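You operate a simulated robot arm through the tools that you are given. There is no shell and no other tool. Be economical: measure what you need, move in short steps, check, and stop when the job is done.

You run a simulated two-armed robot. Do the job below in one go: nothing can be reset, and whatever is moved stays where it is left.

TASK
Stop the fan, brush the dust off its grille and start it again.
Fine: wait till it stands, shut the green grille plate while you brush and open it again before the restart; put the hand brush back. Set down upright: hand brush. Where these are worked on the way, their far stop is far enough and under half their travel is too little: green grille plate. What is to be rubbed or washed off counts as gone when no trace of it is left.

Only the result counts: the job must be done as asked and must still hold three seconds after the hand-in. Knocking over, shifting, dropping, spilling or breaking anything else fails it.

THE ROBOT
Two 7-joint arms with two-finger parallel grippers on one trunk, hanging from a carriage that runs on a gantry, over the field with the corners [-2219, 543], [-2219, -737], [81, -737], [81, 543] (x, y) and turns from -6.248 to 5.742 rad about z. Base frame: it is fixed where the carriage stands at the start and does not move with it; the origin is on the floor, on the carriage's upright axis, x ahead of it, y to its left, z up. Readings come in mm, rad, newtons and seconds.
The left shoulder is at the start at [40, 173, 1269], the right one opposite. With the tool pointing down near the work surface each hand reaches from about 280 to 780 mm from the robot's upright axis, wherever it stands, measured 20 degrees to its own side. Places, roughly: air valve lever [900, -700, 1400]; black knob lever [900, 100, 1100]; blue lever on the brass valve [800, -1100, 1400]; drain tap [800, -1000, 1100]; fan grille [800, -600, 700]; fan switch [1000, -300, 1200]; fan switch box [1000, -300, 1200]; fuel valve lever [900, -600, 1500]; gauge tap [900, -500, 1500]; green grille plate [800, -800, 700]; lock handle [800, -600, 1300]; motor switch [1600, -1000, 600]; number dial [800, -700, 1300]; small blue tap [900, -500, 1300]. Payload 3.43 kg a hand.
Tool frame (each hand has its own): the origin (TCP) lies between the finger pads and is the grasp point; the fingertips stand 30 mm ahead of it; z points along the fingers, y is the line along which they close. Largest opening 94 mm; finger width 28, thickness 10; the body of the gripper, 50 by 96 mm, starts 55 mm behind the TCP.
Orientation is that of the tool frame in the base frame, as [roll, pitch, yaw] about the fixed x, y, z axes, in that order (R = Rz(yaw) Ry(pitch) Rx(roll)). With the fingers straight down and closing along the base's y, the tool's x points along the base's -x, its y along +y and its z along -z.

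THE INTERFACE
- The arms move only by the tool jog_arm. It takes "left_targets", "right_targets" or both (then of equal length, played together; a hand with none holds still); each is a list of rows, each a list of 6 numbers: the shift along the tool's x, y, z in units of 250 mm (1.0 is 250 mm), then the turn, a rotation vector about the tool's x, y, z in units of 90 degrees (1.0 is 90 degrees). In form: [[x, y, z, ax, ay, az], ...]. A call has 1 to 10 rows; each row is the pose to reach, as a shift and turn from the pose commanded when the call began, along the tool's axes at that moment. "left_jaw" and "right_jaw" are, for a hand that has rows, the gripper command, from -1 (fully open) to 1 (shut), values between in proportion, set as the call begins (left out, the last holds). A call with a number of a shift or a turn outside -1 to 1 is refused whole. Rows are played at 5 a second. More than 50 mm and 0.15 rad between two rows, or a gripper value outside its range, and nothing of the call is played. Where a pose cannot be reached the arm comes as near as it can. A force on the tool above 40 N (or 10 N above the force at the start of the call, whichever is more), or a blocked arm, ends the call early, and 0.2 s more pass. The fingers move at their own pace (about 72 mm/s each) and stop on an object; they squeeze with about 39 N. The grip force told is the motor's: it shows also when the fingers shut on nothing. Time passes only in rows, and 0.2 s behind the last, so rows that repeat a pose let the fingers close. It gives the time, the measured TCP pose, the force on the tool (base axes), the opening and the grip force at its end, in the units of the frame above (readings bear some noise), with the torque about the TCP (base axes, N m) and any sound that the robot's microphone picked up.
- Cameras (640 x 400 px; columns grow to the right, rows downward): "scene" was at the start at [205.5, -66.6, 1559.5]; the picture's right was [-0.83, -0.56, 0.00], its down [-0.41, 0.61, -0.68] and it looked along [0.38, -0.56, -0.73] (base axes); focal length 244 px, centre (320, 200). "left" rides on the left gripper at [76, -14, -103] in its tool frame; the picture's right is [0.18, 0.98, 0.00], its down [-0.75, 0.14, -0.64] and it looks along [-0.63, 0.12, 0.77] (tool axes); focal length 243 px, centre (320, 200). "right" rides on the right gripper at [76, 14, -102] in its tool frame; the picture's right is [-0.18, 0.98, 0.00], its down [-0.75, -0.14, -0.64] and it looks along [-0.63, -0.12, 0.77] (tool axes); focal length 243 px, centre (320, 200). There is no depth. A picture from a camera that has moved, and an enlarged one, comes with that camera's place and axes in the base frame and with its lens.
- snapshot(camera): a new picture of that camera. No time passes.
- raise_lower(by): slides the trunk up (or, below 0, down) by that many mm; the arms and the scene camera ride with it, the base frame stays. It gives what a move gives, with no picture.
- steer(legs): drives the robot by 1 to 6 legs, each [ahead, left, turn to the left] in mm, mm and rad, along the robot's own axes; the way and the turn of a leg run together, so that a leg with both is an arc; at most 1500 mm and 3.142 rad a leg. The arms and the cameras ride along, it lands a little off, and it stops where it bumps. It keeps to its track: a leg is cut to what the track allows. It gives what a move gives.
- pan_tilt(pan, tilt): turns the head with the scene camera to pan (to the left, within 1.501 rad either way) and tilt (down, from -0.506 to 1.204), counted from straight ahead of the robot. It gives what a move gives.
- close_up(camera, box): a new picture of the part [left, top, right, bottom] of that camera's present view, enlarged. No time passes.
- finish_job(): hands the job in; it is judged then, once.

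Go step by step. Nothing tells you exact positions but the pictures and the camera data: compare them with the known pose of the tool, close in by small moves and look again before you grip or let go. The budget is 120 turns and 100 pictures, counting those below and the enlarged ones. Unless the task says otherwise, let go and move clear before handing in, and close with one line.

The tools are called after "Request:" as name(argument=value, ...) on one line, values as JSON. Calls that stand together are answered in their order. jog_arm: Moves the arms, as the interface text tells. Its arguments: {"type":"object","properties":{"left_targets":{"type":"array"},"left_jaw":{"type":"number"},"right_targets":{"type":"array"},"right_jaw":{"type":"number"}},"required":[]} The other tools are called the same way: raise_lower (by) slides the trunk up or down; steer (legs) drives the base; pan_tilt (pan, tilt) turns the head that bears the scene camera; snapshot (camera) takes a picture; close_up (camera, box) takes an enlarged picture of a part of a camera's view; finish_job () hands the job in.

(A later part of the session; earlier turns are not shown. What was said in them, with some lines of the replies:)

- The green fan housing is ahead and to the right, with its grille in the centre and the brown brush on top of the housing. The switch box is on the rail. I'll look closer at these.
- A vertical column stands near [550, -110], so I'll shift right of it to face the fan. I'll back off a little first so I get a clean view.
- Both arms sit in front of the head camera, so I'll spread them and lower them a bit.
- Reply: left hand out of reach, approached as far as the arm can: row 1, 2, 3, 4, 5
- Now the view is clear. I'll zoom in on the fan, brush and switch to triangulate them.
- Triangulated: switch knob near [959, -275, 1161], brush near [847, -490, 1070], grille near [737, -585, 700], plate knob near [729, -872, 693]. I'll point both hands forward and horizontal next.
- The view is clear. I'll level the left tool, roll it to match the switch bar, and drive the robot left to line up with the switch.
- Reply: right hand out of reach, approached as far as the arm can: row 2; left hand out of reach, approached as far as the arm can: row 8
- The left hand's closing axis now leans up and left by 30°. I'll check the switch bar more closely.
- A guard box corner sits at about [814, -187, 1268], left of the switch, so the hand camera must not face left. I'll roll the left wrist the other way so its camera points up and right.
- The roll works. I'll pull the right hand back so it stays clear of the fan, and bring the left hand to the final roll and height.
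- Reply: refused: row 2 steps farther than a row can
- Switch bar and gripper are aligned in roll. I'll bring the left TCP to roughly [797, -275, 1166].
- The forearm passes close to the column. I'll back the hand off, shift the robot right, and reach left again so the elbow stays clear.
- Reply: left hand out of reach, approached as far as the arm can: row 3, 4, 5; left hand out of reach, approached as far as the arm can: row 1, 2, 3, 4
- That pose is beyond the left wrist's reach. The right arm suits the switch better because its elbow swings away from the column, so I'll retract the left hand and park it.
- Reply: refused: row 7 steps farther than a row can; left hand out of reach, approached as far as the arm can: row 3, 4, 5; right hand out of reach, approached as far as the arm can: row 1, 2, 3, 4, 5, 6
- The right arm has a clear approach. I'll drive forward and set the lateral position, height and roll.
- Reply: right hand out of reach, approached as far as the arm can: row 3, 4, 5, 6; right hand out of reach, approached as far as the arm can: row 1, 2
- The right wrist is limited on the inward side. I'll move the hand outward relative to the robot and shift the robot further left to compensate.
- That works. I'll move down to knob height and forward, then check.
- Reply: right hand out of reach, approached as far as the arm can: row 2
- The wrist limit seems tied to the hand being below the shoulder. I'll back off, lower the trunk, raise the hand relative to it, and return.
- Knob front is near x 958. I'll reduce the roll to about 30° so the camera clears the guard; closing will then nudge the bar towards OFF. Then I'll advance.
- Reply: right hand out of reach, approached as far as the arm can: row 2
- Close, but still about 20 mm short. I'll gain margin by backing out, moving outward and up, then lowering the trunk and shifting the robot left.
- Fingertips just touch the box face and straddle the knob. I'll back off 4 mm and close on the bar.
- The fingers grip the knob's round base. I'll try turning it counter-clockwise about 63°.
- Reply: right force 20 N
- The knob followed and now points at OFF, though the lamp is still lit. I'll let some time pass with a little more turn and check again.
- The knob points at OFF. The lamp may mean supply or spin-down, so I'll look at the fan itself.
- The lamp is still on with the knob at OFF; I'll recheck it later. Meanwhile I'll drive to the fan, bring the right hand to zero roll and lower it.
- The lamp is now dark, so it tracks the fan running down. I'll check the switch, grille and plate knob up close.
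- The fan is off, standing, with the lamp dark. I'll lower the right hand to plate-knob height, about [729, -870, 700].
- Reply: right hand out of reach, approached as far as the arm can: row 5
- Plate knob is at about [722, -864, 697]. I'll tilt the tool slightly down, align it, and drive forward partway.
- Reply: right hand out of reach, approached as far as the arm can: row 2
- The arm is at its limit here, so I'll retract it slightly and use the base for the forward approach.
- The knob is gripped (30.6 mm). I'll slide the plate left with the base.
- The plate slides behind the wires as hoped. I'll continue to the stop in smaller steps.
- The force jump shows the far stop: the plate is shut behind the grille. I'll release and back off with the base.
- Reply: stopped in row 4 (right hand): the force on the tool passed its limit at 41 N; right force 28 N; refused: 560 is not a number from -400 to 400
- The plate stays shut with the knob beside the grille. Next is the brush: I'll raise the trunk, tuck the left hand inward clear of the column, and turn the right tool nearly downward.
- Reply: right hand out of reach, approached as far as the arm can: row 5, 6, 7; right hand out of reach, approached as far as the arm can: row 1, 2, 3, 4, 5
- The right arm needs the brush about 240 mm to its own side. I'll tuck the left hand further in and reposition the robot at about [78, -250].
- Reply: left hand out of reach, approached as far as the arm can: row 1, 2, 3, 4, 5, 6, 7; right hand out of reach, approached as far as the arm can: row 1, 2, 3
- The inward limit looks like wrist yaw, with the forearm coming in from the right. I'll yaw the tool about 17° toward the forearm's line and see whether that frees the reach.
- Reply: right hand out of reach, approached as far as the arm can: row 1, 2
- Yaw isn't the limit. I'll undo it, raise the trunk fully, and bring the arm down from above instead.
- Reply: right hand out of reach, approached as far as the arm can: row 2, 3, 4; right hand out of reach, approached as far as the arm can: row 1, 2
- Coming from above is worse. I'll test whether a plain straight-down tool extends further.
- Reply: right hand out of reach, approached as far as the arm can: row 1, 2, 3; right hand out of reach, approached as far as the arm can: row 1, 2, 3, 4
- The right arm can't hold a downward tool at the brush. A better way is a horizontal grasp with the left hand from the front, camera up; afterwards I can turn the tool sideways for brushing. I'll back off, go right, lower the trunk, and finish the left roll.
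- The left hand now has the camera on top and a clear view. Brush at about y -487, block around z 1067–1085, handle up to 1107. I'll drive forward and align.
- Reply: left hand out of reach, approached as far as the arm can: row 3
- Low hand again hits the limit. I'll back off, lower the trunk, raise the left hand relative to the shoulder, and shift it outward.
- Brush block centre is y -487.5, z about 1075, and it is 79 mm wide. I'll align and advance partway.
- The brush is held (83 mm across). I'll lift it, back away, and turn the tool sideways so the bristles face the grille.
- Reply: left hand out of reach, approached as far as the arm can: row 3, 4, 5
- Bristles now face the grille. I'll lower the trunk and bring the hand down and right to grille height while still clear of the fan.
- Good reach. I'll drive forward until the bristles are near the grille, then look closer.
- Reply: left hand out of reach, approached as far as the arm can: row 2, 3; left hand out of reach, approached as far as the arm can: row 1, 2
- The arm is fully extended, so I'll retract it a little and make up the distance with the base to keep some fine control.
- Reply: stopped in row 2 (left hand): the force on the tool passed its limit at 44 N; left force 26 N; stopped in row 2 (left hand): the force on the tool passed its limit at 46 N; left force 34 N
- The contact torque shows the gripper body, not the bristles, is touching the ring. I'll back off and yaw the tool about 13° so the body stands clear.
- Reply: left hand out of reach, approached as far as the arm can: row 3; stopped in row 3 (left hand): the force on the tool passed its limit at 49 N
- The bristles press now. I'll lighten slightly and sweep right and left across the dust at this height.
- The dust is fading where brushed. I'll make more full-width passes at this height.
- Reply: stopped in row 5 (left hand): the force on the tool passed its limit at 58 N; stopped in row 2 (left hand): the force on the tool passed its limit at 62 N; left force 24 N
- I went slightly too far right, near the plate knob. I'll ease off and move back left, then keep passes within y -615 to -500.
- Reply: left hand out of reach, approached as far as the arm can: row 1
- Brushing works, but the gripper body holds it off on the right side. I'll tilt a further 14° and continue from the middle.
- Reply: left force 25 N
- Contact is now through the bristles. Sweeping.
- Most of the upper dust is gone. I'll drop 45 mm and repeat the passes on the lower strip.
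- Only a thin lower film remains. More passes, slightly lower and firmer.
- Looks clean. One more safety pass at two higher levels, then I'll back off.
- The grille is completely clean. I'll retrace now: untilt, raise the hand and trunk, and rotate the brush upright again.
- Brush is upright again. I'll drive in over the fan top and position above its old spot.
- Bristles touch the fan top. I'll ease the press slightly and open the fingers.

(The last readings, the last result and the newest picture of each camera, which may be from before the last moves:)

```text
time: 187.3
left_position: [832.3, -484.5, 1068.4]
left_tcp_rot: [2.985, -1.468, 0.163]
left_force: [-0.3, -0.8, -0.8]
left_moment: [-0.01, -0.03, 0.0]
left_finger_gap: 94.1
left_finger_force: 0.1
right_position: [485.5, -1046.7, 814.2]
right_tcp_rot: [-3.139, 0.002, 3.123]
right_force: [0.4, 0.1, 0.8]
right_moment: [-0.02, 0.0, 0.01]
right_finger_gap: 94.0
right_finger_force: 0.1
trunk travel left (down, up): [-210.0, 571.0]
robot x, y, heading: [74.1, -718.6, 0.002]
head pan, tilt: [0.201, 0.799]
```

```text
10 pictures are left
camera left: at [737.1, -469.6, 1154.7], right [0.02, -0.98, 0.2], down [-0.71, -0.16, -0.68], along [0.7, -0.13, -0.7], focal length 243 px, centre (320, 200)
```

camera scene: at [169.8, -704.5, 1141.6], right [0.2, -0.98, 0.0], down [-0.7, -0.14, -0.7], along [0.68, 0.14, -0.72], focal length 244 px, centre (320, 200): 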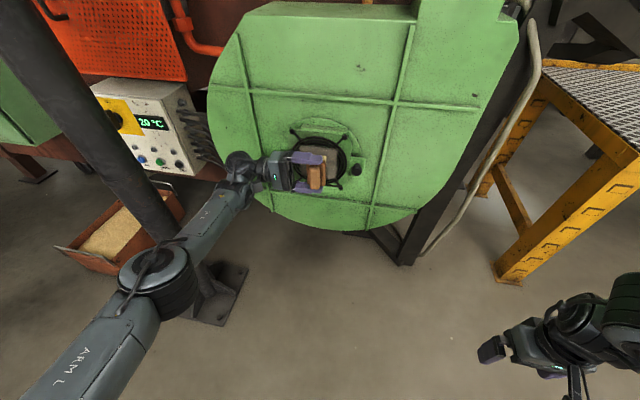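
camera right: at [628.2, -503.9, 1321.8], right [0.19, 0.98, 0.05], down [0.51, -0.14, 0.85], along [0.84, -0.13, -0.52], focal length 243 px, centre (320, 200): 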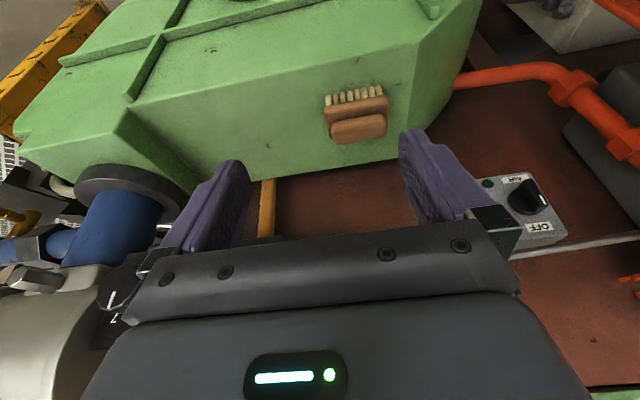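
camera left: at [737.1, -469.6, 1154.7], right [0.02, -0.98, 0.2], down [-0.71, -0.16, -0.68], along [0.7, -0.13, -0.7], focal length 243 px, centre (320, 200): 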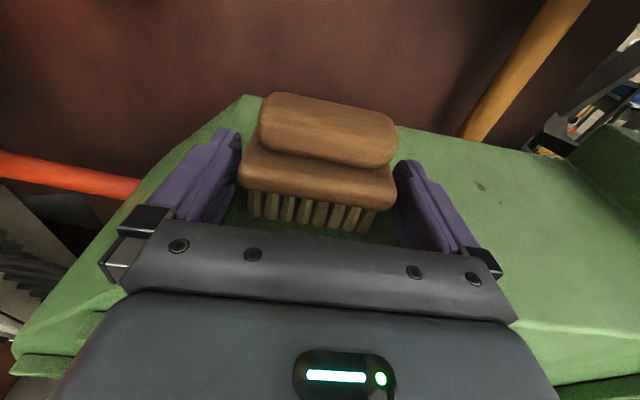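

The brush stands upright in its old spot. I'll back the hand straight out.

Request:
jog_arm(left_targets=[[-0.012, 0, -0.12, 0, 0, 0], [-0.024, 0, -0.24, 0, 0, 0], [-0.04, 0, -0.4, 0, 0, 0]])

Request:
steer(legs=[[-330, 0, 0]])

Request:
snapshot(camera="left")

```text
time: 188.1
left_position: [732.3, -485.5, 1068.4]
left_tcp_rot: [2.99, -1.467, 0.154]
left_force: [0.5, -0.2, -0.1]
left_moment: [-0.01, 0.04, 0.0]
left_finger_gap: 93.8
left_finger_force: 0.1
right_position: [484.5, -1045.5, 813.4]
right_tcp_rot: [-3.137, 0.002, 3.122]
right_force: [-0.6, 0.0, -0.4]
right_moment: [0.01, -0.03, 0.01]
right_finger_gap: 94.4
right_finger_force: 0.1
trunk travel left (down, up): [-210.0, 571.0]
robot x, y, heading: [76.5, -721.5, 0.003]
head pan, tilt: [0.201, 0.799]
```

```text
time: 190.3
left_position: [400.0, -487.9, 1069.6]
left_tcp_rot: [2.979, -1.468, 0.165]
left_force: [0.4, -0.5, 0.3]
left_moment: [0.02, 0.02, -0.03]
left_finger_gap: 94.1
left_finger_force: 0.1
right_position: [152.0, -1047.5, 813.6]
right_tcp_rot: [-3.138, 0.003, 3.117]
right_force: [0.4, 0.2, -0.1]
right_moment: [-0.04, 0.0, -0.03]
right_finger_gap: 93.9
right_finger_force: 0.1
trunk travel left (down, up): [-210.0, 571.0]
robot x, y, heading: [-259.2, -719.3, -0.002]
head pan, tilt: [0.201, 0.799]
```

```text
9 pictures are left
camera left: at [305.4, -472.7, 1156.0], right [0.02, -0.98, 0.2], down [-0.71, -0.15, -0.68], along [0.7, -0.13, -0.7], focal length 243 px, centre (320, 200)
```

left: 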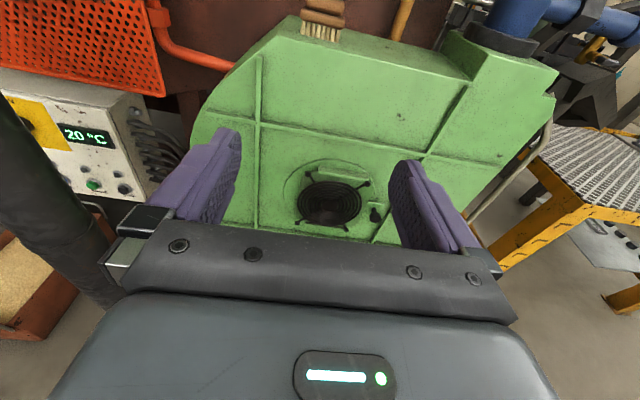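

All good there. Now I'll open the plate with the right hand: retract the left hand and turn the right tool forward.

Request:
jog_arm(left_targets=[[0, 0, -0.095, 0, 0, 0], [0, 0, -0.19, 0, 0, 0], [0, 0, -0.285, 0, 0, 0], [0, 0, -0.38, 0, 0, 0], [0, 0, -0.475, 0, 0, 0], [0, 0, -0.57, 0, 0, 0], [0, 0, -0.665, 0, 0, 0], [0, 0, -0.76, 0, 0, 0], [0, 0, -0.855, 0, 0, 0], [0, 0, -0.95, 0, 0, 0]], right_targets=[[-0.1, 0, 0, 0, -0.084, 0], [-0.2, 0, 0, 0, -0.168, 0], [-0.3, 0, 0, 0, -0.252, 0], [-0.4, 0, 0, 0, -0.336, 0], [-0.5, 0, 0, 0, -0.42, 0], [-0.6, 0, 0, 0, -0.504, 0], [-0.7, 0, 0, 0, -0.588, 0], [-0.8, 0, 0, 0, -0.672, 0], [-0.9, 0, 0, 0, -0.756, 0], [-1.0, 0, 0, 0, -0.84, 0]])

```text
time: 192.5
left_position: [231.7, -491.3, 1106.1]
left_tcp_rot: [2.991, -1.469, 0.156]
left_force: [-0.4, -0.4, 0.9]
left_moment: [0.01, 0.04, -0.02]
left_finger_gap: 94.0
left_finger_force: 0.0
left hand out of reach, approached as far as the arm can: row 8, 9, 10
right_position: [406.0, -1051.0, 815.2]
right_tcp_rot: [-3.123, 1.327, 3.136]
right_force: [-0.4, 0.9, 0.7]
right_moment: [0.0, 0.01, -0.03]
right_finger_gap: 94.0
right_finger_force: 0.0
trunk travel left (down, up): [-210.0, 571.0]
robot x, y, heading: [-261.1, -718.7, -0.004]
head pan, tilt: [0.201, 0.799]
```

To avoid the ring beside the knob, I'll grip the knob vertically: roll the right hand 90°, lower the trunk, and line up.

Request:
raise_lower(by=-210)

Request:
jog_arm(right_targets=[[-0.044, 0.012, 0.024, 0, 0, 0.09], [-0.088, 0.024, 0.048, 0, 0, 0.18], [-0.132, 0.036, 0.072, 0, 0, 0.27], [-0.176, 0.048, 0.097, 0, 0, 0.36], [-0.22, 0.06, 0.121, 0, 0, 0.45], [-0.264, 0.072, 0.145, 0, 0, 0.54], [-0.308, 0.084, 0.17, 0, 0, 0.63], [-0.352, 0.096, 0.194, 0, 0, 0.72], [-0.396, 0.108, 0.218, 0, 0, 0.81], [-0.438, 0.12, 0.242, 0, 0, 0.9]])

Request:
jog_arm(right_targets=[[0, 0, 0, 0, 0, 0.09]])

Request:
steer(legs=[[0, 322, 0.004]])

Request:
snapshot(camera="right")

```text
time: 194.7
left_position: [231.3, -493.8, 894.9]
left_tcp_rot: [2.978, -1.468, 0.164]
left_force: [-0.2, 0.1, 0.0]
left_moment: [0.0, -0.01, -0.03]
left_finger_gap: 93.9
left_finger_force: 0.0
right_position: [401.8, -1052.1, 605.6]
right_tcp_rot: [-3.125, 1.322, 3.134]
right_force: [0.4, -0.7, 1.3]
right_moment: [0.01, -0.03, 0.02]
right_finger_gap: 93.8
right_finger_force: 0.0
trunk travel left (down, up): [0.0, 781.0]
robot x, y, heading: [-260.4, -720.0, 0.0]
head pan, tilt: [0.201, 0.799]
```

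```text
time: 196.9
left_position: [233.1, -492.3, 894.6]
left_tcp_rot: [2.979, -1.469, 0.163]
left_force: [0.5, 0.2, 0.3]
left_moment: [-0.02, -0.01, 0.01]
left_finger_gap: 94.2
left_finger_force: 0.0
right_position: [382.0, -1072.0, 704.3]
right_tcp_rot: [1.814, 0.329, 1.633]
right_force: [0.8, 0.7, 0.5]
right_moment: [0.01, 0.02, 0.02]
right_finger_gap: 93.8
right_finger_force: 0.1
right hand out of reach, approached as far as the arm can: row 7, 8, 9, 10
trunk travel left (down, up): [0.0, 781.0]
robot x, y, heading: [-258.7, -719.7, -0.007]
head pan, tilt: [0.201, 0.799]
```

```text
time: 197.3
left_position: [229.9, -493.5, 894.4]
left_tcp_rot: [2.977, -1.467, 0.167]
left_force: [-0.3, -0.2, 0.0]
left_moment: [-0.02, 0.03, -0.01]
left_finger_gap: 94.1
left_finger_force: 0.2
right_position: [368.2, -1079.9, 703.3]
right_tcp_rot: [1.808, 0.287, 1.622]
right_force: [-0.3, -0.6, -0.6]
right_moment: [0.01, 0.0, 0.0]
right_finger_gap: 94.1
right_finger_force: 0.0
right hand out of reach, approached as far as the arm can: row 1
trunk travel left (down, up): [0.0, 781.0]
robot x, y, heading: [-257.9, -719.6, -0.001]
head pan, tilt: [0.201, 0.799]
```

```text
time: 199.5
left_position: [231.9, -167.2, 893.4]
left_tcp_rot: [2.971, -1.466, 0.174]
left_force: [-0.2, -0.1, -0.9]
left_moment: [0.01, 0.01, 0.0]
left_finger_gap: 93.9
left_finger_force: 0.0
right_position: [370.7, -753.4, 704.5]
right_tcp_rot: [1.806, 0.29, 1.622]
right_force: [0.8, 0.2, 0.2]
right_moment: [0.01, 0.0, -0.01]
right_finger_gap: 94.1
right_finger_force: 0.0
trunk travel left (down, up): [0.0, 781.0]
robot x, y, heading: [-262.4, -394.1, -0.004]
head pan, tilt: [0.201, 0.799]
```

```text
8 pictures are left
camera right: at [271.3, -672.7, 718.5], right [0.22, 0.11, 0.97], down [-0.62, -0.75, 0.23], along [0.75, -0.65, -0.1], focal length 243 px, centre (320, 200)
```

right: 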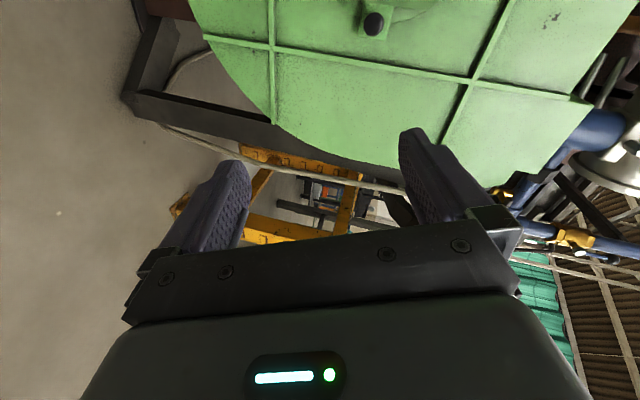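

The knob is at y -700, z 698. The roll is near its limit, so I'll ease it slightly and extend the arm, with the jaw at about 60 mm.

Request:
jog_arm(right_targets=[[0, 0, 0.1, 0, 0, -0.04], [0, 0, 0.2, 0, 0, -0.08], [0, 0, 0.3, 0, 0, -0.12], [0, 0, 0.42, 0, 0, -0.12]], right_jaw=-0.28)

```text
time: 200.5
left_position: [230.9, -167.8, 893.7]
left_tcp_rot: [2.971, -1.467, 0.169]
left_force: [0.2, 0.1, -0.4]
left_moment: [0.02, 0.0, -0.04]
left_finger_gap: 94.0
left_finger_force: 0.1
right_position: [441.9, -764.2, 692.7]
right_tcp_rot: [1.824, 0.475, 1.673]
right_force: [-0.8, -0.6, 0.8]
right_moment: [0.02, 0.03, -0.03]
right_finger_gap: 59.9
right_finger_force: 0.1
right hand out of reach, approached as far as the arm can: row 3, 4
trunk travel left (down, up): [0.0, 781.0]
robot x, y, heading: [-256.4, -393.0, 0.001]
head pan, tilt: [0.201, 0.799]
```

Request:
jog_arm(left_targets=[[0, 0.15, 0, 0, 0, 0], [0, 0.3, 0, 0, 0, 0], [0, 0.45, 0, 0, 0, 0], [0, 0.6, 0, 0, 0, 0]])

Request:
steer(legs=[[0, 64, 0], [225, 0, 0]])

Request:
snapshot(camera="right")

```text
time: 201.5
left_position: [230.8, -317.2, 897.2]
left_tcp_rot: [2.955, -1.469, 0.189]
left_force: [-0.1, 0.1, 0.5]
left_moment: [-0.02, 0.03, -0.01]
left_finger_gap: 94.0
left_finger_force: 0.1
right_position: [441.7, -765.0, 694.2]
right_tcp_rot: [1.825, 0.474, 1.671]
right_force: [-0.8, -1.3, -0.8]
right_moment: [0.01, 0.03, 0.0]
right_finger_gap: 60.0
right_finger_force: 0.1
trunk travel left (down, up): [0.0, 781.0]
robot x, y, heading: [-260.6, -392.3, -0.001]
head pan, tilt: [0.201, 0.799]
```

```text
time: 203.8
left_position: [456.2, -253.2, 896.4]
left_tcp_rot: [2.984, -1.466, 0.157]
left_force: [-0.7, 0.4, -0.2]
left_moment: [-0.02, -0.02, -0.02]
left_finger_gap: 93.8
left_finger_force: 0.2
right_position: [663.8, -702.2, 692.6]
right_tcp_rot: [1.823, 0.472, 1.669]
right_force: [0.2, 0.3, 0.0]
right_moment: [0.04, 0.01, 0.01]
right_finger_gap: 60.2
right_finger_force: 0.1
trunk travel left (down, up): [0.0, 781.0]
robot x, y, heading: [-31.6, -329.6, -0.013]
head pan, tilt: [0.201, 0.799]
```

```text
7 pictures are left
camera right: at [561.2, -622.7, 692.5], right [0.22, 0.29, 0.93], down [-0.59, -0.72, 0.36], along [0.78, -0.63, 0.01], focal length 243 px, centre (320, 200)
```

right: 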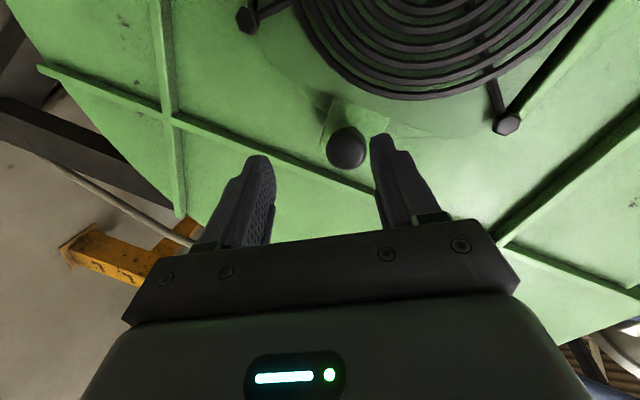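

Request:
jog_arm(right_targets=[[0, 0.025, 0, 0, 0, 0]])

Request:
steer(legs=[[52, 0, 0]])

Request:
jog_arm(right_targets=[[0, 0, 0, 0, 0, 0], [0, 0, 0, 0, 0, 0], [0, 0, 0, 0, 0, 0]], right_jaw=1)

```text
time: 204.2
left_position: [454.5, -254.2, 896.4]
left_tcp_rot: [2.976, -1.469, 0.161]
left_force: [-0.2, -0.3, -0.1]
left_moment: [-0.01, 0.02, 0.01]
left_finger_gap: 94.0
left_finger_force: 0.0
right_position: [664.3, -699.0, 696.9]
right_tcp_rot: [1.822, 0.472, 1.669]
right_force: [0.6, 0.1, -0.5]
right_moment: [-0.02, -0.02, 0.0]
right_finger_gap: 60.0
right_finger_force: 0.0
trunk travel left (down, up): [0.0, 781.0]
robot x, y, heading: [-33.5, -329.7, -0.01]
head pan, tilt: [0.201, 0.799]
```

```text
time: 205.2
left_position: [508.7, -254.2, 896.4]
left_tcp_rot: [2.96, -1.468, 0.18]
left_force: [-0.2, -0.6, 1.1]
left_moment: [-0.01, 0.01, 0.0]
left_finger_gap: 94.0
left_finger_force: 0.0
right_position: [714.6, -696.1, 700.8]
right_tcp_rot: [1.82, 0.465, 1.675]
right_force: [0.0, 0.1, 0.1]
right_moment: [0.0, 0.0, 0.0]
right_finger_gap: 60.1
right_finger_force: 0.0
trunk travel left (down, up): [0.0, 781.0]
robot x, y, heading: [18.6, -330.7, -0.01]
head pan, tilt: [0.201, 0.799]
stopped in leg 1: the force on the tool passed its limit at 166 N (the readings are from after the stop); the commanded pose is now the measured one
```

```text
time: 206.0
left_position: [506.2, -252.9, 896.2]
left_tcp_rot: [2.97, -1.466, 0.169]
left_force: [-0.3, -0.3, 0.5]
left_moment: [-0.02, 0.01, 0.03]
left_finger_gap: 94.1
left_finger_force: 0.1
right_position: [713.1, -695.6, 700.0]
right_tcp_rot: [1.821, 0.464, 1.674]
right_force: [-5.9, 1.5, 4.1]
right_moment: [0.03, -0.53, 0.04]
right_finger_gap: 31.8
right_finger_force: 45.1
trunk travel left (down, up): [0.0, 781.0]
robot x, y, heading: [13.9, -332.5, -0.008]
head pan, tilt: [0.201, 0.799]
```

The knob is gripped (31.8 mm). I'll slide the plate open to the right in steps.

Request:
steer(legs=[[0, -60, 0]])

Request:
steer(legs=[[0, -60, 0]])

Request:
steer(legs=[[0, -40, 0]])

Request:
steer(legs=[[0, -18, 0]])

Request:
snapshot(camera="right")

```text
time: 207.0
left_position: [507.0, -307.2, 895.0]
left_tcp_rot: [2.991, -1.467, 0.151]
left_force: [-0.2, 0.6, 0.4]
left_moment: [-0.01, -0.02, -0.04]
left_finger_gap: 93.9
left_finger_force: 0.0
right_position: [712.6, -750.1, 699.4]
right_tcp_rot: [1.82, 0.46, 1.673]
right_force: [-3.4, 1.7, 5.1]
right_moment: [0.32, -1.1, -0.53]
right_finger_gap: 32.0
right_finger_force: 45.2
trunk travel left (down, up): [0.0, 781.0]
robot x, y, heading: [16.3, -387.0, -0.006]
head pan, tilt: [0.201, 0.799]
```

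```text
time: 208.0
left_position: [505.7, -365.4, 896.5]
left_tcp_rot: [2.995, -1.468, 0.146]
left_force: [0.0, 0.7, 0.0]
left_moment: [0.01, 0.04, -0.02]
left_finger_gap: 94.1
left_finger_force: 0.0
right_position: [712.9, -804.9, 699.5]
right_tcp_rot: [1.816, 0.459, 1.675]
right_force: [0.6, 2.1, -6.5]
right_moment: [0.35, -0.96, -0.59]
right_finger_gap: 31.8
right_finger_force: 45.1
trunk travel left (down, up): [0.0, 781.0]
robot x, y, heading: [17.1, -442.1, -0.01]
head pan, tilt: [0.201, 0.799]
```

```text
time: 208.8
left_position: [506.0, -403.0, 895.6]
left_tcp_rot: [2.993, -1.469, 0.148]
left_force: [-0.2, 0.0, 0.1]
left_moment: [-0.02, -0.02, -0.06]
left_finger_gap: 94.2
left_finger_force: 0.0
right_position: [712.7, -844.0, 701.4]
right_tcp_rot: [1.815, 0.458, 1.673]
right_force: [1.5, 2.4, -8.7]
right_moment: [0.09, -1.06, -0.72]
right_finger_gap: 32.0
right_finger_force: 44.5
trunk travel left (down, up): [0.0, 781.0]
robot x, y, heading: [15.9, -483.2, -0.005]
head pan, tilt: [0.201, 0.799]
```

```text
time: 209.6
left_position: [506.3, -420.4, 894.8]
left_tcp_rot: [2.985, -1.466, 0.158]
left_force: [-0.3, -0.2, 0.3]
left_moment: [0.0, 0.01, -0.03]
left_finger_gap: 94.0
left_finger_force: 0.1
right_position: [713.2, -861.7, 700.6]
right_tcp_rot: [1.814, 0.459, 1.677]
right_force: [-0.9, 12.4, -5.9]
right_moment: [-0.1, -0.76, -0.75]
right_finger_gap: 31.5
right_finger_force: 45.0
trunk travel left (down, up): [0.0, 781.0]
robot x, y, heading: [18.2, -501.7, -0.0]
head pan, tilt: [0.201, 0.799]
```

```text
6 pictures are left
camera right: at [609.8, -784.3, 700.6], right [0.21, 0.28, 0.94], down [-0.58, -0.73, 0.35], along [0.78, -0.62, 0.01], focal length 243 px, centre (320, 200)
```

right: 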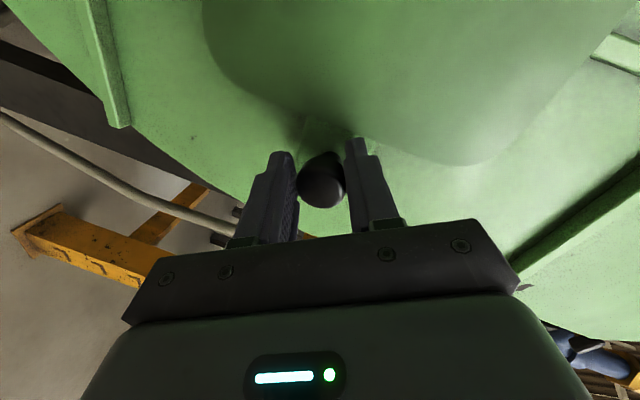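

Stop reached at the original open position. I'll release, back off, and reconfigure the right hand for the switch.

Request:
jog_arm(right_targets=[[0, 0, 0, 0, 0, 0], [0, 0, 0, 0, 0, 0]], right_jaw=-0.4)

Request:
steer(legs=[[-280, 0, 0]])

Request:
jog_arm(right_targets=[[0, 0, 0, 0, 0, -0.088], [0, 0, 0, 0, 0, -0.176], [0, 0, 0, 0, 0, -0.264], [0, 0, 0, 0, 0, -0.352], [0, 0, 0, 0, 0, -0.44], [0, 0, 0, 0, 0, -0.528], [0, 0, 0, 0, 0, -0.616], [0, 0, 0, 0, 0, -0.7]], right_jaw=-1)

Request:
raise_lower(by=242)

Request:
snapshot(camera="scene")

```text
time: 210.2
left_position: [507.0, -422.5, 896.4]
left_tcp_rot: [2.968, -1.468, 0.172]
left_force: [0.2, -0.1, 0.1]
left_moment: [0.02, -0.01, -0.01]
left_finger_gap: 94.2
left_finger_force: 0.0
right_position: [712.8, -863.3, 700.7]
right_tcp_rot: [1.817, 0.46, 1.676]
right_force: [0.4, 0.8, 0.4]
right_moment: [-0.01, 0.0, -0.01]
right_finger_gap: 65.7
right_finger_force: 0.1
trunk travel left (down, up): [0.0, 781.0]
robot x, y, heading: [11.0, -500.9, -0.004]
head pan, tilt: [0.201, 0.799]
```

```text
time: 212.2
left_position: [230.0, -423.1, 896.3]
left_tcp_rot: [2.961, -1.467, 0.178]
left_force: [0.1, -1.3, 0.5]
left_moment: [0.0, -0.01, 0.0]
left_finger_gap: 94.1
left_finger_force: 0.0
right_position: [435.7, -864.4, 702.8]
right_tcp_rot: [1.814, 0.458, 1.672]
right_force: [0.4, 0.2, -0.5]
right_moment: [0.02, -0.02, -0.02]
right_finger_gap: 65.5
right_finger_force: 0.0
trunk travel left (down, up): [0.0, 781.0]
robot x, y, heading: [-263.9, -496.7, -0.007]
head pan, tilt: [0.201, 0.799]
```

```text
time: 214.0
left_position: [227.5, -422.4, 896.4]
left_tcp_rot: [2.961, -1.469, 0.177]
left_force: [-0.8, -0.8, -0.7]
left_moment: [0.0, 0.0, 0.0]
left_finger_gap: 94.3
left_finger_force: 0.0
right_position: [434.3, -865.0, 701.1]
right_tcp_rot: [-3.134, 1.353, 3.141]
right_force: [0.0, 0.2, 0.0]
right_moment: [-0.03, 0.02, 0.01]
right_finger_gap: 93.7
right_finger_force: 0.0
trunk travel left (down, up): [0.0, 781.0]
robot x, y, heading: [-264.3, -498.1, -0.009]
head pan, tilt: [0.201, 0.799]
```

```text
time: 216.5
left_position: [228.5, -423.1, 1137.6]
left_tcp_rot: [2.962, -1.466, 0.177]
left_force: [0.1, -0.2, 0.7]
left_moment: [-0.01, -0.03, -0.01]
left_finger_gap: 94.1
left_finger_force: 0.1
right_position: [434.5, -865.3, 943.1]
right_tcp_rot: [-3.141, 1.353, 3.13]
right_force: [0.4, -0.8, -0.7]
right_moment: [0.04, 0.0, 0.01]
right_finger_gap: 94.0
right_finger_force: 0.2
trunk travel left (down, up): [-242.0, 539.0]
robot x, y, heading: [-264.4, -499.5, -0.01]
head pan, tilt: [0.201, 0.799]
```

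```text
5 pictures are left
camera scene: at [-23.4, -486.5, 1381.4], right [0.19, -0.98, 0.0], down [-0.7, -0.14, -0.7], along [0.68, 0.13, -0.72], focal length 244 px, centre (320, 200)
```

scene: 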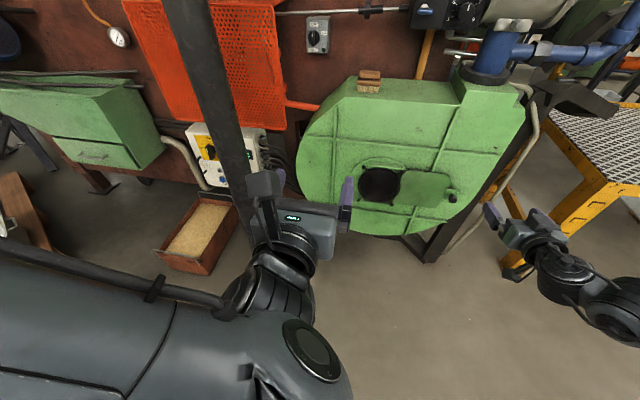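

Plate open, grille clean, brush upright. I'll raise and level the right hand, roll it to -40°, and go back to the switch.

Request:
jog_arm(right_targets=[[-0.153, 0.02, -0.007, 0, -0.023, 0], [-0.306, 0.04, -0.014, 0, -0.046, 0], [-0.46, 0.06, -0.02, 0, -0.07, 0], [-0.613, 0.08, -0.027, 0, -0.093, 0], [-0.766, 0.1, -0.034, 0, -0.116, 0], [-0.92, 0.12, -0.04, 0, -0.139, 0]])

Request:
jog_arm(right_targets=[[0, 0, 0.06, 0, 0, -0.088], [0, 0, 0.12, 0, 0, -0.176], [0, 0, 0.18, 0, 0, -0.264], [0, 0, 0.18, 0, 0, -0.352], [0, 0, 0.18, 0, 0, -0.43]])

Request:
steer(legs=[[0, 555, 0.01]])

```text
time: 217.9
left_position: [229.6, -423.7, 1138.0]
left_tcp_rot: [2.963, -1.469, 0.177]
left_force: [0.3, -0.1, 0.1]
left_moment: [-0.02, 0.02, -0.03]
left_finger_gap: 93.9
left_finger_force: 0.0
right_position: [476.1, -837.3, 1172.3]
right_tcp_rot: [2.638, 1.57, 2.629]
right_force: [0.0, 0.4, 0.5]
right_moment: [0.04, -0.02, 0.02]
right_finger_gap: 94.1
right_finger_force: 0.0
trunk travel left (down, up): [-242.0, 539.0]
robot x, y, heading: [-266.6, -497.2, -0.008]
head pan, tilt: [0.201, 0.799]
```

```text
time: 219.1
left_position: [228.3, -423.6, 1138.1]
left_tcp_rot: [2.962, -1.468, 0.176]
left_force: [-0.2, 0.0, -0.2]
left_moment: [0.02, 0.02, -0.01]
left_finger_gap: 94.1
left_finger_force: 0.0
right_position: [520.2, -836.5, 1171.2]
right_tcp_rot: [-1.569, 0.894, -1.58]
right_force: [0.2, 0.2, -0.2]
right_moment: [0.02, 0.02, 0.02]
right_finger_gap: 94.1
right_finger_force: 0.0
trunk travel left (down, up): [-242.0, 539.0]
robot x, y, heading: [-265.0, -496.8, -0.009]
head pan, tilt: [0.201, 0.799]
```

```text
time: 222.3
left_position: [224.9, 146.5, 1137.8]
left_tcp_rot: [2.965, -1.467, 0.197]
left_force: [-0.5, -0.2, -0.2]
left_moment: [0.01, -0.01, 0.01]
left_finger_gap: 94.1
left_finger_force: 0.1
right_position: [525.8, -258.3, 1170.1]
right_tcp_rot: [-1.571, 0.896, -1.556]
right_force: [0.1, -0.3, 0.0]
right_moment: [0.0, 0.0, 0.0]
right_finger_gap: 93.9
right_finger_force: 0.2
trunk travel left (down, up): [-242.0, 539.0]
robot x, y, heading: [-263.7, 54.5, 0.019]
head pan, tilt: [0.201, 0.799]
```

Request:
steer(legs=[[0, 0, -0.019], [330, 0, 0]])

Request:
snapshot(camera="right")

```text
time: 224.8
left_position: [562.4, 137.5, 1138.8]
left_tcp_rot: [2.961, -1.467, 0.183]
left_force: [0.9, 0.1, -0.2]
left_moment: [0.01, 0.01, 0.01]
left_finger_gap: 94.0
left_finger_force: 0.1
right_position: [858.3, -273.1, 1169.4]
right_tcp_rot: [-1.57, 0.896, -1.572]
right_force: [-0.2, -0.4, -0.9]
right_moment: [-0.01, 0.0, 0.01]
right_finger_gap: 93.6
right_finger_force: 0.0
trunk travel left (down, up): [-242.0, 539.0]
robot x, y, heading: [72.3, 53.6, -0.001]
head pan, tilt: [0.201, 0.799]
```

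```text
4 pictures are left
camera right: at [756.0, -307.5, 1101.7], right [0.0, 0.88, -0.47], down [-0.64, 0.36, 0.68], along [0.77, 0.3, 0.57], focal length 243 px, centre (320, 200)
```

right: 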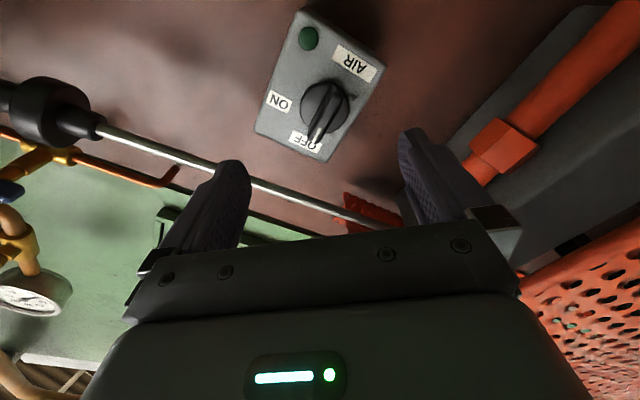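

Same view as before. Advance 74 mm, close, and turn clockwise to ON.

Request:
jog_arm(right_targets=[[0, 0, 0.1, 0, 0, 0], [0, 0, 0.2, 0, 0, 0], [-0.004, 0, 0.296, 0, 0, 0]])

Request:
jog_arm(right_targets=[[0, 0, 0, 0, 0, 0], [0, 0, 0, 0, 0, 0], [0, 0, 0, 0, 0, 0], [0, 0, 0, 0, 0, 0]], right_jaw=1)

```text
time: 225.7
left_position: [562.9, 137.9, 1138.5]
left_tcp_rot: [2.963, -1.468, 0.181]
left_force: [-0.2, -0.4, -0.1]
left_moment: [0.02, 0.01, 0.05]
left_finger_gap: 94.0
left_finger_force: 0.1
right_position: [932.5, -273.0, 1170.6]
right_tcp_rot: [-1.571, 0.897, -1.575]
right_force: [0.3, 0.4, 0.8]
right_moment: [-0.02, 0.04, 0.0]
right_finger_gap: 94.0
right_finger_force: 0.1
trunk travel left (down, up): [-242.0, 539.0]
robot x, y, heading: [74.2, 55.7, 0.002]
head pan, tilt: [0.201, 0.799]
```

```text
time: 226.7
left_position: [563.7, 139.8, 1138.2]
left_tcp_rot: [2.973, -1.467, 0.173]
left_force: [0.3, 0.2, 0.0]
left_moment: [-0.01, 0.02, 0.0]
left_finger_gap: 93.9
left_finger_force: 0.0
right_position: [930.5, -270.1, 1169.3]
right_tcp_rot: [-1.574, 0.896, -1.576]
right_force: [7.2, 7.9, -9.8]
right_moment: [0.03, 0.05, 0.62]
right_finger_gap: 40.9
right_finger_force: 44.8
trunk travel left (down, up): [-242.0, 539.0]
robot x, y, heading: [69.5, 54.9, 0.003]
head pan, tilt: [0.201, 0.799]
```

Request:
jog_arm(right_targets=[[0, 0, 0, 0, 0, 0.09], [0, 0, 0, 0, 0, 0.18], [0, 0, 0, 0, 0, 0.27], [0, 0, 0, 0, 0, 0.36], [0, 0, 0, 0, 0, 0.45], [0, 0, 0, 0, 0, 0.54], [0, 0, 0, 0, 0, 0.63], [0, 0, 0, 0, 0, 0.72]])

Request:
snapshot(camera="right")

```text
time: 228.4
left_position: [563.8, 137.0, 1137.8]
left_tcp_rot: [2.957, -1.468, 0.189]
left_force: [-0.4, -1.5, 0.6]
left_moment: [-0.02, -0.02, -0.01]
left_finger_gap: 94.2
left_finger_force: 0.0
right_position: [929.8, -275.7, 1172.5]
right_tcp_rot: [1.562, 1.113, 1.556]
right_force: [3.6, -6.2, -5.0]
right_moment: [-0.91, 0.25, 0.06]
right_finger_gap: 41.4
right_finger_force: 45.1
trunk travel left (down, up): [-242.0, 539.0]
robot x, y, heading: [72.8, 54.4, -0.004]
head pan, tilt: [0.201, 0.799]
```

```text
3 pictures are left
camera right: at [829.6, -226.9, 1110.1], right [0.0, 0.8, 0.6], down [-0.65, -0.45, 0.61], along [0.76, -0.39, 0.52], focal length 243 px, centre (320, 200)
```

right: 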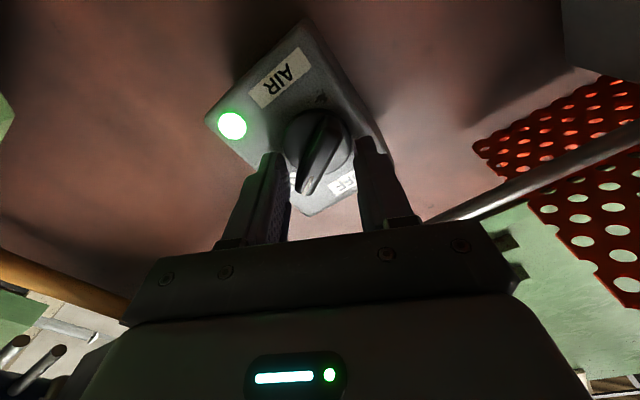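

The lamp is lit, so the fan runs again. I'll release and move clear.

Request:
jog_arm(right_targets=[[0, 0, 0, 0, 0, 0], [0, 0, 0, 0, 0, 0], [0, 0, -0.08, 0, 0, 0], [0, 0, -0.2, 0, 0, 0], [0, 0, -0.32, 0, 0, 0]], right_jaw=-1)

Request:
steer(legs=[[-280, 0, 0]])

Request:
close_up(camera="right", box=[220, 0, 420, 120])

Request:
pan_tilt(pan=-0.65, tilt=0.55)

Request:
snapshot(camera="scene")

```text
time: 229.7
left_position: [562.3, 137.5, 1136.9]
left_tcp_rot: [2.961, -1.466, 0.185]
left_force: [-0.1, 0.3, 0.3]
left_moment: [-0.01, -0.02, 0.03]
left_finger_gap: 93.9
left_finger_force: 0.0
right_position: [849.2, -273.5, 1170.4]
right_tcp_rot: [1.572, 1.114, 1.568]
right_force: [-0.3, -0.2, -0.4]
right_moment: [-0.04, -0.02, 0.02]
right_finger_gap: 93.9
right_finger_force: 0.1
trunk travel left (down, up): [-242.0, 539.0]
robot x, y, heading: [72.5, 58.5, 0.002]
head pan, tilt: [0.201, 0.799]
```

```text
time: 231.6
left_position: [284.9, 140.0, 1138.2]
left_tcp_rot: [2.962, -1.467, 0.187]
left_force: [-0.5, -0.3, 0.0]
left_moment: [-0.01, -0.01, 0.01]
left_finger_gap: 94.1
left_finger_force: 0.0
right_position: [574.3, -269.1, 1171.2]
right_tcp_rot: [1.572, 1.115, 1.571]
right_force: [-0.3, 0.0, -0.4]
right_moment: [0.01, 0.0, 0.01]
right_finger_gap: 93.9
right_finger_force: 0.2
trunk travel left (down, up): [-242.0, 539.0]
robot x, y, heading: [-206.3, 58.4, -0.001]
head pan, tilt: [0.201, 0.799]
```

```text
3.20 times, centred on (320, 60) of right
camera zoom: at [472.1, -220.7, 1108.1], right [0.0, 0.8, 0.6], down [-0.64, -0.46, 0.61], along [0.77, -0.38, 0.51], focal length 776 px, centre (320, 648)
```

zoom: 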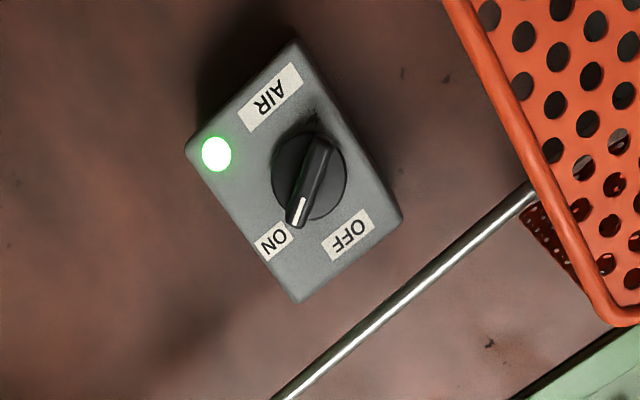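

```text
time: 232.8
left_position: [285.6, 138.5, 1138.2]
left_tcp_rot: [2.963, -1.468, 0.186]
left_force: [-0.4, -0.7, 0.5]
left_moment: [-0.01, -0.03, 0.02]
left_finger_gap: 94.1
left_finger_force: 0.2
right_position: [574.3, -268.9, 1170.3]
right_tcp_rot: [1.571, 1.116, 1.572]
right_force: [-0.2, 0.6, 0.6]
right_moment: [-0.01, 0.0, 0.06]
right_finger_gap: 94.1
right_finger_force: 0.0
trunk travel left (down, up): [-242.0, 539.0]
robot x, y, heading: [-203.3, 60.1, -0.003]
head pan, tilt: [-0.649, 0.55]
```

```text
1 pictures are left
camera scene: at [27.3, 2.9, 1402.8], right [-0.6, -0.8, 0.0], down [-0.42, 0.32, -0.85], along [0.68, -0.51, -0.52], focal length 244 px, centre (320, 200)
```

scene: 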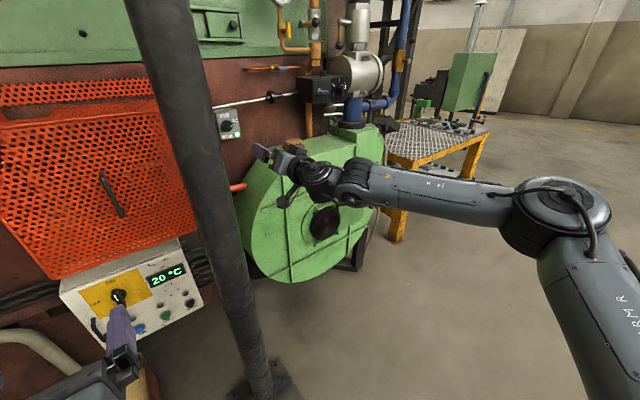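

The switch points at ON with its lamp lit, the plate is open, the grille is clean, the brush is back upright on the fan top, and both hands are clear. I'm handing in.

Request:
finish_job()

```text
The job is handed in.
```

I stopped the fan and waited until its lamp went dark. I then shut the green plate, brushed the grille clean, put the hand brush back upright, opened the plate and switched the fan back on. Two contacts were harder than intended: one of about 166 N while re-gripping the plate knob, and one of about 62 N while brushing near it. I saw no damage afterwards.
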